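You operate a simulated robot arm through the tools that you are given. There is no shell and no other tool. Be economical: measure what you need, move in short steps, check, and stop when the job is done.

The job below is to be done with a simulated robot arm. You get a single attempt, and the scene is never put back.

TASK
Fetch the polishing pad and set it on top of the white paper roll on the low bench.

It is judged by the outcome, as a careful person would: the job done as asked, and still so three seconds after it is handed in. It fails if anything else is knocked over, pushed out of place, dropped, spilled or broken.

THE ROBOT
A 5-joint arm with a two-finger parallel gripper, fixed in place. Base frame: the origin is at the foot of the arm, x ahead of it, y to its left, z up; the work surface is at about z = 0. Units: mm, rad, N and s.
With the tool pointing down near the work surface it reaches from about 260 to 600 mm from the base axis. Its first joint turns from -1.152 to 1.152 rad. The tool tilts only in the upright plane through the base axis and itself; it spins freely about its own axis. Payload 1.57 kg.
The TCP is the grasp point between the finger pads, 30 mm short of the fingertips. In the tool frame z runs along the fingers and y along their closing line. Largest opening 80 mm; finger width 17, thickness 12; the body of the gripper, 40 by 82 mm, starts 80 mm behind the TCP.
Orientation is told as [roll, pitch, yaw] about the base's x, y, z axes, in that order, counted from this pose: with the fingers straight down and closing along the base's y, the tool's x points along the base's -x, its y along +y and its z along -z.

THE INTERFACE
- The arm moves only by the tool arm_command. Its argument "series" is one flat list of numbers, 5 for each row, row after row: the closure, from 0 (fully open) to 1 (shut), then the shift along the base's x, y, z in units of 30 mm (1.0 is 30 mm), then the turn about the base's z in units of 6 degrees (1.0 is 6 degrees). In form: [jaw, dx, dy, dz, spin, jaw, dx, dy, dz, spin, ...]. A call has 1 to 10 rows; each row shifts and turns the commanded pose from where the row before left it. A call with a number of a shift or a turn outside -1 to 1 is refused whole. Rows are played at 5 a second. More than 50 mm and 0.15 rad between two rows, or a gripper value outside its range, and nothing of the call is played. A pose out of reach is approached as far as the arm can. The call stops where the force on the tool passes 40 N (or 10 N more than at its start, if that is more) or the arm is blocked; 0.2 s more then pass. Each finger travels about 153 mm/s and halts on what it meets, pressing with about 20 N; the grip force reading is that of the motor and also rises with nothing between the fingers. The clock runs only during rows and for 0.2 s after the last one: add rows that do not move to give the fingers time. The reply holds the time, the measured pose of the TCP, the force on the tool along the base axes, the opening and the grip force, in the units named above and with some noise.
- Cameras (640 x 400 px; columns grow to the right, rows downward): "scene" is fixed at [35.6, 386.4, 532.8]; the picture's right is [-0.80, -0.60, 0.00], its down [-0.29, 0.39, -0.87] and it looks along [0.53, -0.70, -0.49] (base axes); focal length 346 px, centre (320, 200). "wrist" rides on the gripper at [72, -7, -122] in the tool frame; the picture's right is [0.09, 1.00, 0.00], its down [-0.84, 0.08, -0.54] and it looks along [-0.54, 0.05, 0.84] (tool axes); focal length 238 px, centre (320, 200). There is no depth. A picture from a camera that has moved, and an enlarged one, comes with that camera's place and axes in the base frame and with its lens.
- camera(camera): a new picture of that camera. It takes no simulated time.
- close_up(camera, box): a new picture of the part [left, top, right, bottom] of that camera's present view, enlarged. It takes no simulated time.
- sign_off(): hands the job in; it is judged then, once.

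Go step by step. Nothing tells you positions but the pictures and the camera data: compare them with the known pose of the tool, close in by small moves and look again before you grip or let go. The budget is 90 turns and 46 pictures, counting those below and the enlarged ones. Unless the task says otherwise, let go and move clear before handing in, and close with one line.

The tools are called as a command line: name --argument value ..., lists and objects as JSON in quotes. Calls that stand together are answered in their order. arm_command: Moves the arm, as the interface text tells. Its arguments: {"type":"object","properties":{"series":{"type":"array","items":{"type":"number"}}},"required":["series"]} The other tools are called the same way: camera (camera) takes a picture; close_up (camera, box) takes an enlarged picture of a part of a camera's view; sign_off () hands the job in.

At the start:

```text
time_s: 0.0
position: [368.6, 91.9, 344.2]
tool_rot: [0.0, 0.002, 0.0]
wrist_force: [0.0, -0.5, 0.7]
opening: 80.2
finger_force: 0.2
```

scene: 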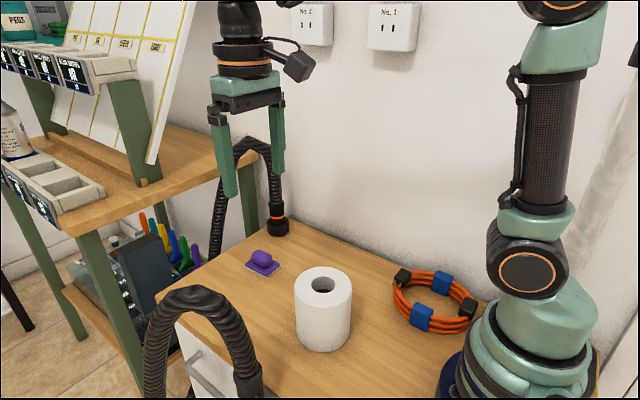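
wrist: 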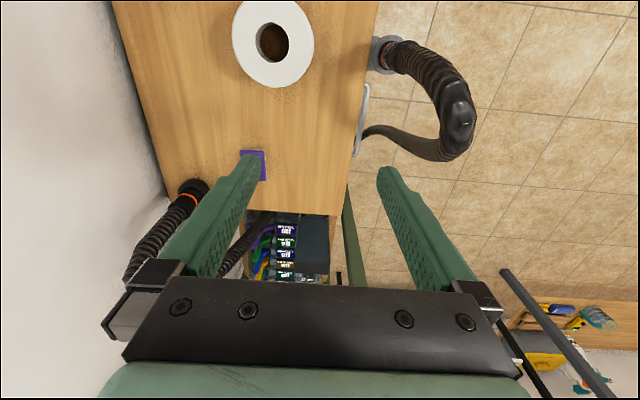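

The purple pad seems to lie at about (529, -43), with the white roll near (310, 15). I'll look closer at both before moving.

close_up --camera "scene" --box '[220, 220, 380, 360]'

close_up --camera "wrist" --box '[160, 0, 360, 200]'

```text
2.86 times, centred on (300, 290) of scene
camera zoom: at [35.6, 386.4, 532.8], right [-0.8, -0.6, 0.0], down [-0.29, 0.39, -0.87], along [0.53, -0.7, -0.49], focal length 987 px, centre (377, -57)
```

zoom: 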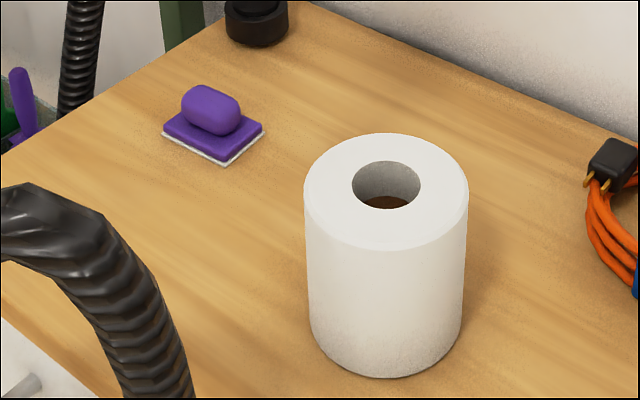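

```text
2.00 times, centred on (260, 100) of wrist
camera zoom: at [296.1, 85.9, 464.8], right [-0.09, 1.0, 0.0], down [0.84, 0.08, 0.54], along [0.54, 0.05, -0.84], focal length 477 px, centre (440, 400)
```

zoom: 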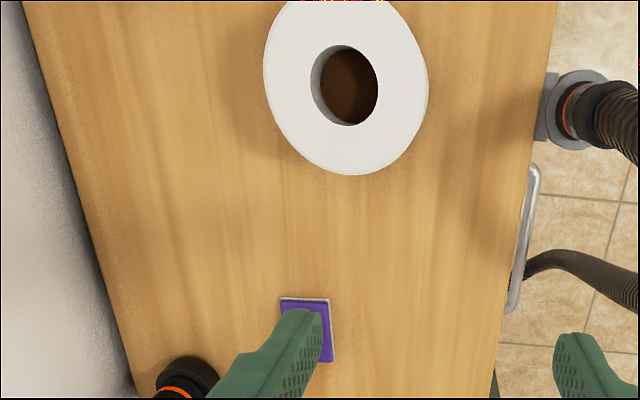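

The pad is a plate about 70x48 mm centred near (523,-39), with a knob along x on top. The roll is centred near (299,26), about 115 mm high and 98 mm wide. I'll move above the pad first.

arm_command --series '[0, 0.64, -0.54, -0.81, 0, 0, 0.64, -0.54, -0.81, 0, 0, 0.64, -0.54, -0.81, 0, 0, 0.64, -0.54, -0.81, 0, 0, 0.64, -0.54, -0.81, 0, 0, 0.64, -0.54, -0.81, 0, 0, 0.64, -0.54, -0.81, 0, 0, 0.64, -0.54, -0.81, 0, 0, 0, 0, 0, 0, 0, 0, 0, 0, 0]'

camera --camera "wrist"

camera --camera "scene"

```text
time_s: 2.2
position: [523.8, -38.4, 150.0]
tool_rot: [0.0, 0.0, 0.0]
wrist_force: [0.2, 0.7, -0.7]
opening: 80.0
finger_force: 0.1
```

```text
41 pictures are left
camera wrist: at [450.4, -43.7, 271.1], right [-0.09, 1.0, 0.0], down [0.84, 0.08, 0.54], along [0.54, 0.05, -0.84], focal length 238 px, centre (320, 200)
```

wrist: 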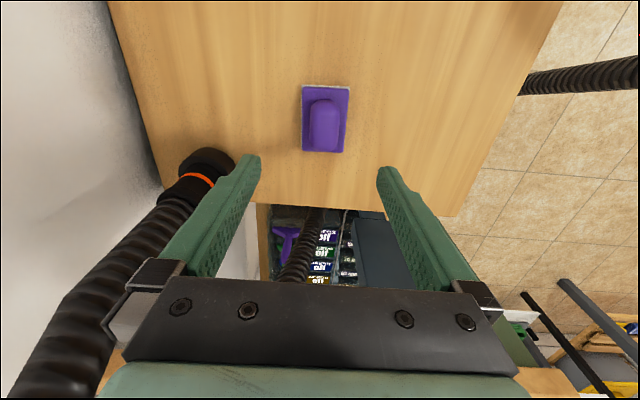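

```text
40 pictures are left
```

scene: 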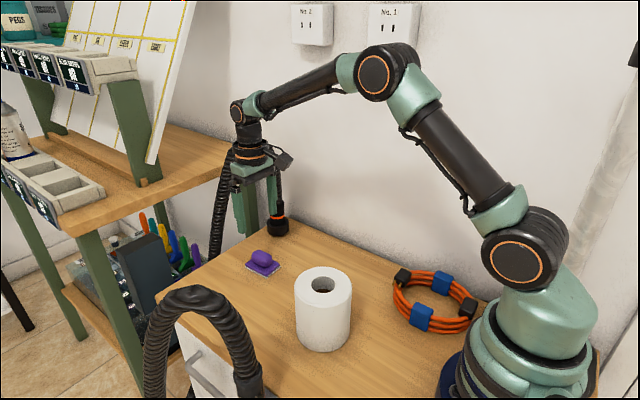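

The pad is centred close to (518,-34) and turned about 2–3°. I'll correct for that and descend partway.

arm_command --series '[0, -0.2, 0.15, -0.5, 0.4, 0, 0, 0, -0.8, 0, 0, 0, 0, -0.7, 0, 0, 0, 0, 0, 0]'

camera --camera "wrist"

close_up --camera "scene" --box '[190, 170, 330, 290]'

```text
time_s: 3.2
position: [518.1, -32.5, 88.4]
tool_rot: [0.001, -0.001, 0.042]
wrist_force: [-0.8, 0.0, 0.2]
opening: 80.0
finger_force: 0.1
```

```text
39 pictures are left
camera wrist: at [444.7, -41.6, 210.4], right [-0.13, 0.99, 0.0], down [0.83, 0.11, 0.54], along [0.54, 0.07, -0.84], focal length 238 px, centre (320, 200)
```

wrist: 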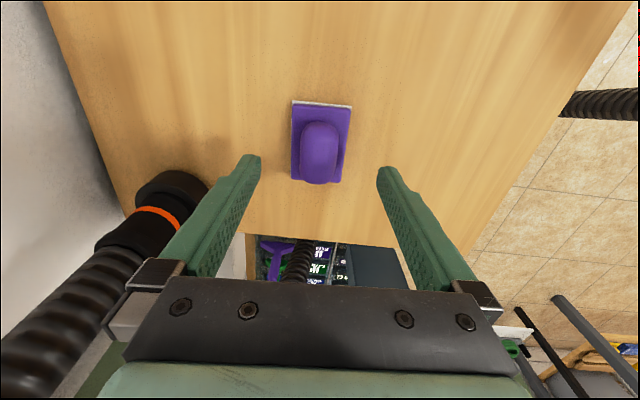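

```text
3.33 times, centred on (260, 230) of scene
camera zoom: at [35.6, 386.4, 532.8], right [-0.8, -0.6, 0.0], down [-0.29, 0.39, -0.87], along [0.53, -0.7, -0.49], focal length 1152 px, centre (520, 100)
```

zoom: 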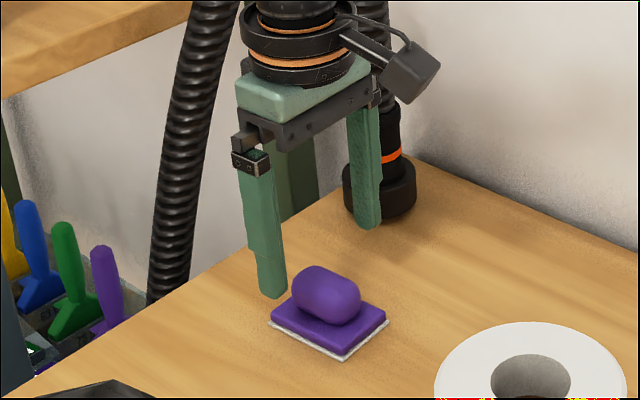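

The knob is centred near (517,-33,30), between the fingers. I'll descend so the tips sit just above the plate.

arm_command --series '[0, 0, -0.03, -0.7, 0, 0, 0, 0, -0.6, 0, 0, 0, 0, 0, 0]'

close_up --camera "scene" --box '[220, 200, 320, 290]'

camera --camera "wrist"

```text
time_s: 4.0
position: [515.5, -31.5, 47.7]
tool_rot: [0.001, 0.001, 0.042]
wrist_force: [0.7, 0.5, 0.7]
opening: 80.2
finger_force: 0.0
```

```text
4.44 times, centred on (270, 245) of scene
camera zoom: at [35.6, 386.4, 532.8], right [-0.8, -0.6, 0.0], down [-0.29, 0.39, -0.87], along [0.53, -0.7, -0.49], focal length 1535 px, centre (542, 0)
```

zoom: 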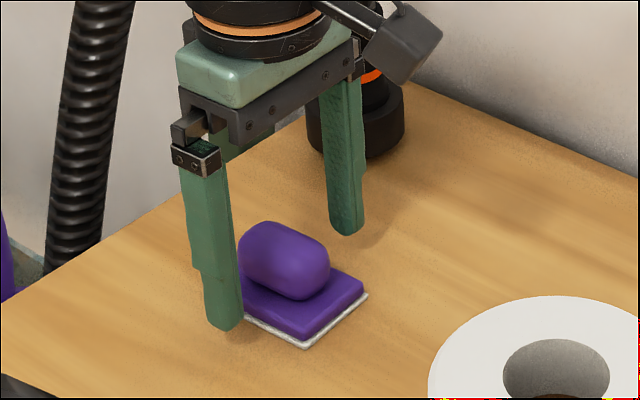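

```text
36 pictures are left
camera wrist: at [442.9, -41.8, 170.3], right [-0.13, 0.99, 0.0], down [0.83, 0.11, 0.54], along [0.54, 0.07, -0.84], focal length 238 px, centre (320, 200)
```

wrist: 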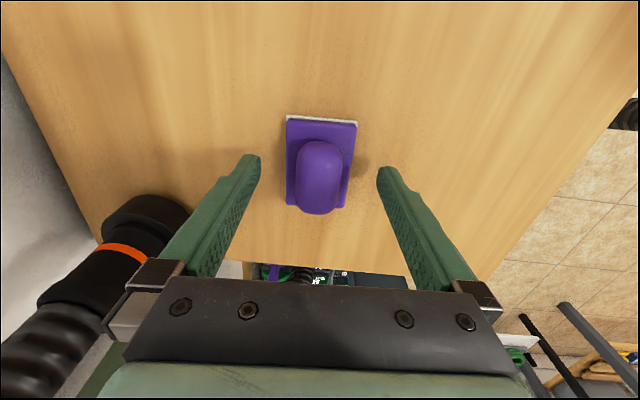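

The fingers straddle the knob, centred and just above the plate. Closing now.

arm_command --series '[0.4, 0, 0, 0, 0, 1, 0, 0, 0, 0, 1, 0, 0, 0, 0, 1, 0, 0, 0, 0]'

close_up --camera "scene" --box '[220, 200, 320, 290]'

```text
time_s: 5.0
position: [516.0, -32.1, 48.8]
tool_rot: [0.0, 0.001, 0.041]
wrist_force: [-0.7, 0.5, 0.0]
opening: 29.3
finger_force: 20.3
```

```text
4.44 times, centred on (270, 245) of scene
camera zoom: at [35.6, 386.4, 532.8], right [-0.8, -0.6, 0.0], down [-0.29, 0.39, -0.87], along [0.53, -0.7, -0.49], focal length 1535 px, centre (542, 0)
```

zoom: 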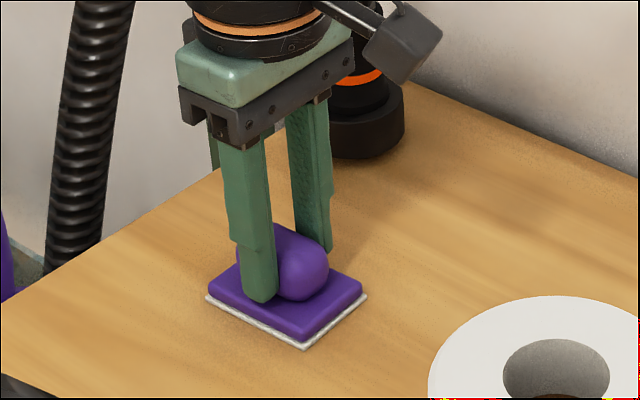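

The knob is gripped at 29 mm. I'll lift straight up slowly, then check.

arm_command --series '[1, 0, 0, 0.3, 0, 1, 0, 0, 0.7, 0, 1, 0, 0, 0.9, 0, 1, 0, 0, 0.9, 0, 1, 0, 0, 0.9, 0, 1, 0, 0, 0.9, 0, 1, 0, 0, 0.9, 0, 1, 0, 0, 0, 0]'

camera --camera "scene"

camera --camera "wrist"

```text
time_s: 6.8
position: [515.7, -36.0, 216.7]
tool_rot: [0.0, 0.001, 0.042]
wrist_force: [0.1, 0.6, -0.7]
opening: 29.2
finger_force: 20.2
```

```text
34 pictures are left
```

scene: 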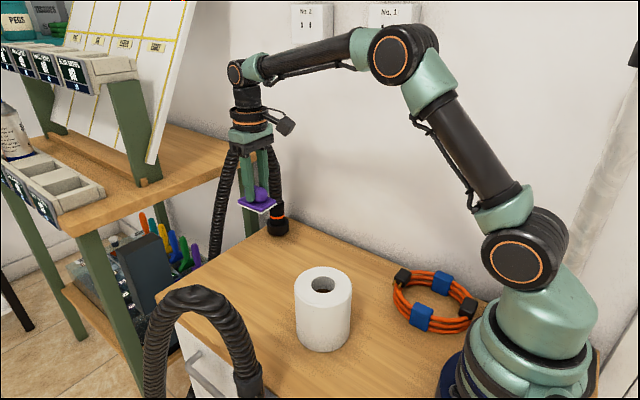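

```text
33 pictures are left
camera wrist: at [442.8, -45.1, 339.1], right [-0.13, 0.99, 0.0], down [0.83, 0.11, 0.54], along [0.54, 0.07, -0.84], focal length 238 px, centre (320, 200)
```

wrist: 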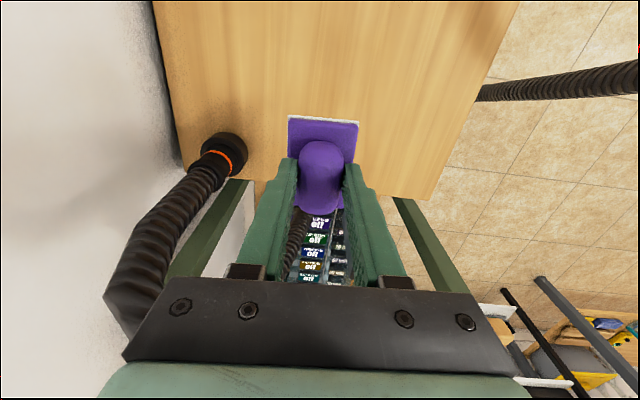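

The pad is held securely with its underside about 48 mm below the TCP. I'll carry it toward the roll, staying well above it.

arm_command --series '[1, -0.4, 0.12, 0.1, 0, 1, -0.7, 0.22, 0.1, 0, 1, -0.8, 0.25, 0.1, 0, 1, -0.8, 0.25, 0, 0, 1, -0.8, 0.25, 0, 0, 1, -0.8, 0.25, 0, 0, 1, -0.8, 0.25, 0, 0, 1, -0.7, 0.25, 0, 0, 1, -0.4, 0.12, 0, 0, 1, 0, 0, 0, 0]'

camera --camera "scene"

camera --camera "wrist"

```text
time_s: 9.0
position: [331.2, 27.0, 223.6]
tool_rot: [0.0, 0.001, 0.043]
wrist_force: [-0.2, -0.3, -0.8]
opening: 28.9
finger_force: 20.3
```

```text
32 pictures are left
```

scene: 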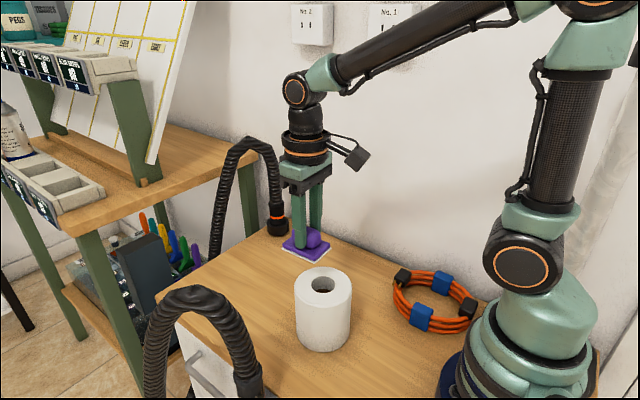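

```text
31 pictures are left
camera wrist: at [258.5, 17.0, 345.0], right [-0.13, 0.99, 0.0], down [0.83, 0.11, 0.54], along [0.54, 0.07, -0.84], focal length 238 px, centre (320, 200)
```

wrist: 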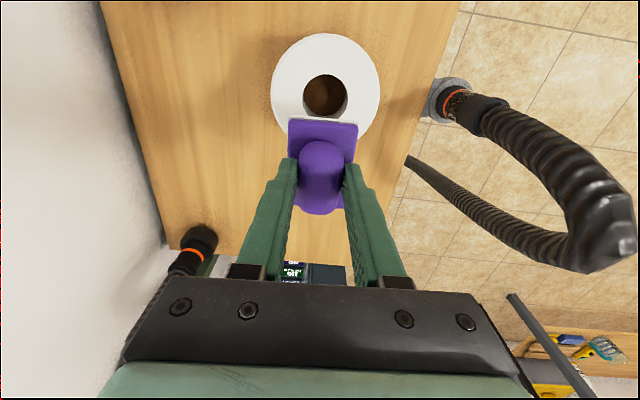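

The roll's top centre is at about (299,26), z about 115. I'll move over it and descend to leave some 20 mm of gap.

arm_command --series '[1, -0.5, 0, 0, 0, 1, -0.63, 0, 0, 0, 1, 0, 0, -0.6, 0, 1, 0, 0, -0.6, 0, 1, 0, 0, 0, 0]'

close_up --camera "scene" --box '[250, 190, 410, 360]'

camera --camera "wrist"

```text
time_s: 10.2
position: [295.4, 28.0, 187.3]
tool_rot: [-0.002, 0.0, 0.043]
wrist_force: [-0.5, -0.3, -0.3]
opening: 29.0
finger_force: 20.0
```

```text
2.35 times, centred on (330, 275) of scene
camera zoom: at [35.6, 386.4, 532.8], right [-0.8, -0.6, 0.0], down [-0.29, 0.39, -0.87], along [0.53, -0.7, -0.49], focal length 813 px, centre (296, 24)
```

zoom: 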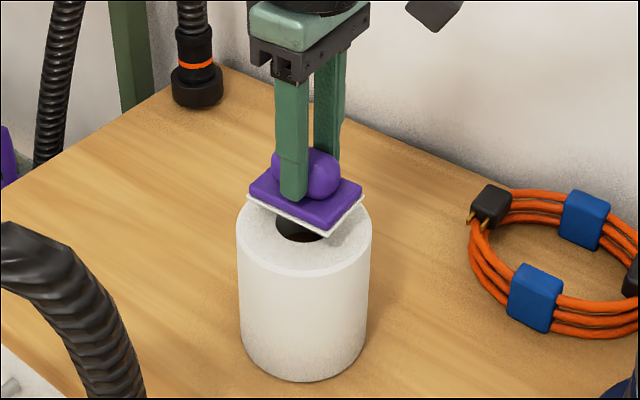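

```text
29 pictures are left
camera wrist: at [221.7, 17.2, 308.9], right [-0.13, 0.99, 0.0], down [0.83, 0.11, 0.54], along [0.54, 0.07, -0.84], focal length 238 px, centre (320, 200)
```

wrist: 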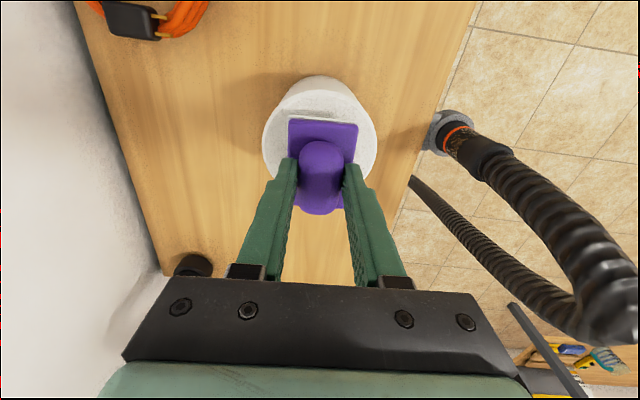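

Alignment looks good. I'll lower gently and watch for contact.

arm_command --series '[1, 0.03, -0.03, -0.3, 0, 1, 0, 0, -0.23, 0, 1, 0, 0, 0, 0]'

close_up --camera "scene" --box '[275, 225, 375, 315]'

```text
time_s: 11.0
position: [296.4, 24.0, 170.0]
tool_rot: [-0.001, 0.0, 0.041]
wrist_force: [-0.2, -0.3, -0.5]
opening: 29.2
finger_force: 19.9
```

```text
4.44 times, centred on (325, 270) of scene
camera zoom: at [35.6, 386.4, 532.8], right [-0.8, -0.6, 0.0], down [-0.29, 0.39, -0.87], along [0.53, -0.7, -0.49], focal length 1535 px, centre (298, -111)
```

zoom: 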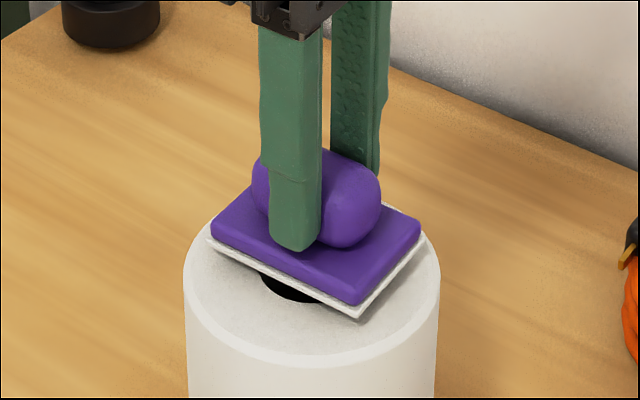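

There's a small gap left. I'll lower in 1.5 mm steps.

arm_command --series '[1, 0, 0, -0.05, 0, 1, 0, 0, -0.05, 0, 1, 0, 0, -0.05, 0, 1, 0, 0, 0, 0]'

close_up --camera "scene" --box '[275, 225, 375, 315]'

```text
time_s: 12.0
position: [297.5, 25.0, 167.5]
tool_rot: [0.0, 0.001, 0.042]
wrist_force: [0.1, 0.1, 0.1]
opening: 29.0
finger_force: 19.4
```

```text
4.44 times, centred on (325, 270) of scene
camera zoom: at [35.6, 386.4, 532.8], right [-0.8, -0.6, 0.0], down [-0.29, 0.39, -0.87], along [0.53, -0.7, -0.49], focal length 1535 px, centre (298, -111)
```

zoom: 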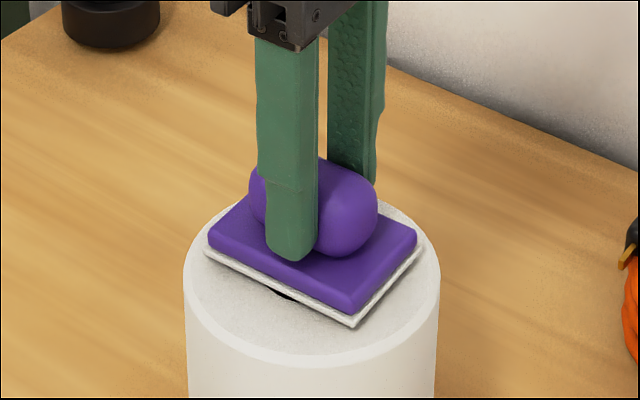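

Still about 3–4 mm of gap and no contact force. Continuing in 1 mm steps.

arm_command --series '[1, 0, 0, -0.04, 0, 1, 0, 0, -0.04, 0, 1, 0, 0, 0, 0]'

close_up --camera "scene" --box '[275, 225, 375, 315]'

```text
time_s: 12.8
position: [298.2, 25.7, 164.8]
tool_rot: [-0.001, -0.001, 0.042]
wrist_force: [0.1, 0.7, -1.0]
opening: 29.3
finger_force: 19.7
```

```text
4.44 times, centred on (325, 270) of scene
camera zoom: at [35.6, 386.4, 532.8], right [-0.8, -0.6, 0.0], down [-0.29, 0.39, -0.87], along [0.53, -0.7, -0.49], focal length 1535 px, centre (298, -111)
```

zoom: 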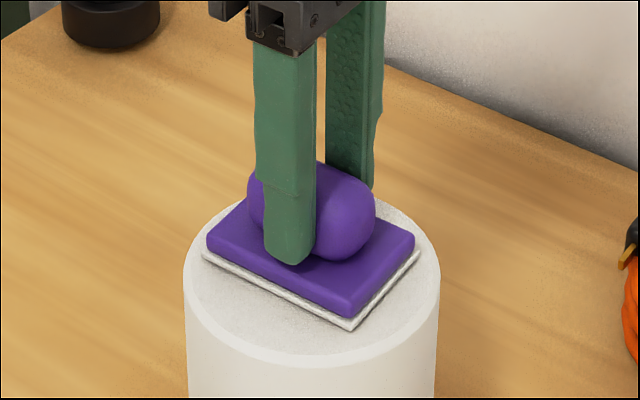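

arm_command --series '[1, 0, 0, -0.03, 0, 1, 0, 0, -0.03, 0, 1, 0, 0, 0, 0]'

close_up --camera "scene" --box '[275, 225, 375, 315]'

```text
time_s: 13.6
position: [297.8, 24.7, 164.1]
tool_rot: [-0.001, 0.0, 0.042]
wrist_force: [-0.3, -1.5, -0.1]
opening: 29.2
finger_force: 19.6
```

```text
4.44 times, centred on (325, 270) of scene
camera zoom: at [35.6, 386.4, 532.8], right [-0.8, -0.6, 0.0], down [-0.29, 0.39, -0.87], along [0.53, -0.7, -0.49], focal length 1535 px, centre (298, -111)
```

zoom: 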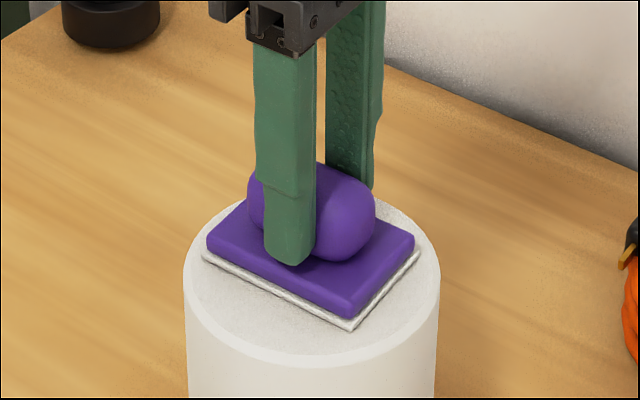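

The picture barely changed, so the pad may be touching, but the force reads nothing. I'll go a little lower to tell.

arm_command --series '[1, 0, 0, -0.05, 0, 1, 0, 0, 0, 0]'

close_up --camera "scene" --box '[275, 225, 375, 315]'

```text
time_s: 14.2
position: [299.3, 23.0, 162.9]
tool_rot: [0.002, -0.001, 0.041]
wrist_force: [-4.2, 2.2, 15.3]
opening: 29.1
finger_force: 20.4
```

```text
4.44 times, centred on (325, 270) of scene
camera zoom: at [35.5, 386.4, 532.8], right [-0.8, -0.6, 0.0], down [-0.29, 0.39, -0.87], along [0.53, -0.7, -0.49], focal length 1535 px, centre (298, -111)
```

zoom: 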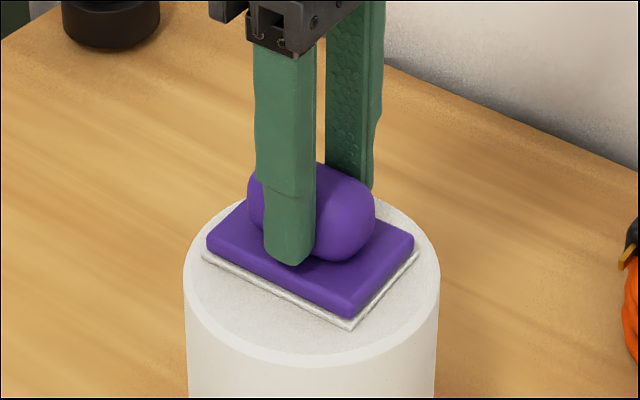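

Contact is confirmed at 15 N. I'll relieve the pressure slightly, then open gradually.

arm_command --series '[1, 0, 0, 0.04, 0, 1, 0, 0, 0, 0, 0.6, 0, 0, 0, 0, 0.5, 0, 0, 0, 0, 0.35, 0, 0, 0, 0, 0.2, 0, 0, 0, 0, 0.2, 0, 0, 0, 0]'

close_up --camera "scene" --box '[275, 225, 375, 315]'

```text
time_s: 15.8
position: [298.6, 24.8, 164.1]
tool_rot: [-0.001, -0.001, 0.041]
wrist_force: [0.9, 0.6, 0.1]
opening: 63.9
finger_force: 0.1
```

```text
4.44 times, centred on (325, 270) of scene
camera zoom: at [35.6, 386.4, 532.8], right [-0.8, -0.6, 0.0], down [-0.29, 0.39, -0.87], along [0.53, -0.7, -0.49], focal length 1535 px, centre (298, -111)
```

zoom: 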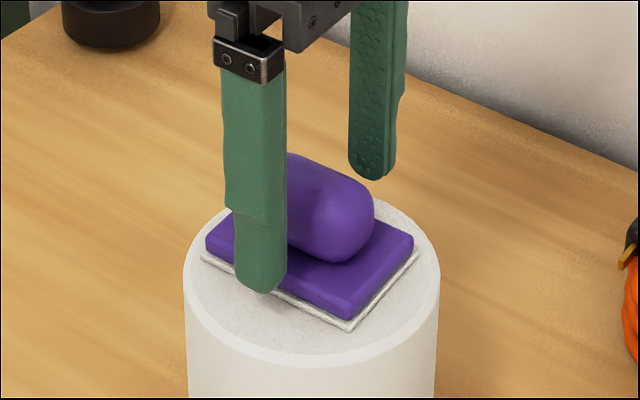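

The pad rests flat on the roll and the fingers are clear of it. I'll rise straight up.

arm_command --series '[0.2, 0, 0, 0.3, 0, 0.2, 0, 0, 0.6, 0, 0.2, 0, 0, 0.8, 0, 0.2, 0, 0, 0.9, 0, 0.2, 0, 0, 0.9, 0, 0.2, 0, 0, 0.9, 0, 0.2, 0, 0, 0, 0]'

camera --camera "scene"

camera --camera "wrist"

```text
time_s: 17.4
position: [298.1, 25.3, 295.7]
tool_rot: [-0.001, -0.001, 0.042]
wrist_force: [-0.1, 0.6, -1.3]
opening: 63.9
finger_force: 0.2
```

```text
22 pictures are left
```

scene: 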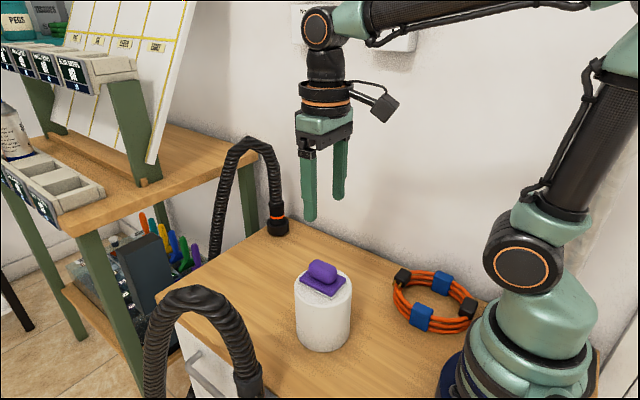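

```text
21 pictures are left
camera wrist: at [225.6, 16.0, 417.0], right [-0.13, 0.99, 0.0], down [0.83, 0.11, 0.54], along [0.54, 0.07, -0.84], focal length 238 px, centre (320, 200)
```

wrist: 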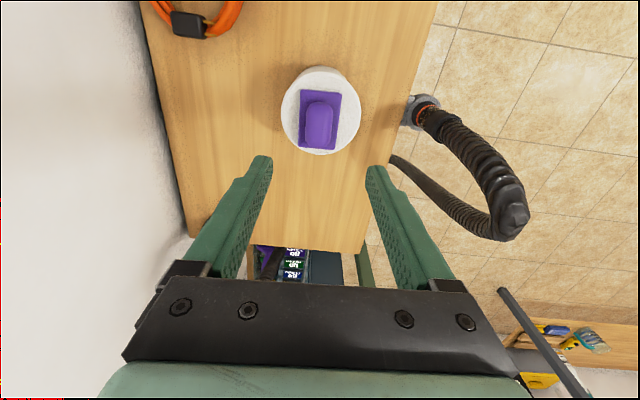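

The pad lies flat and centred on the roll, the gripper is clear, and nothing else has moved. I'm handing it in.

sign_off

```text
The job is handed in.
```

The polishing pad is sitting flat and centred on top of the white paper roll, with the arm raised clear of it and nothing else disturbed.
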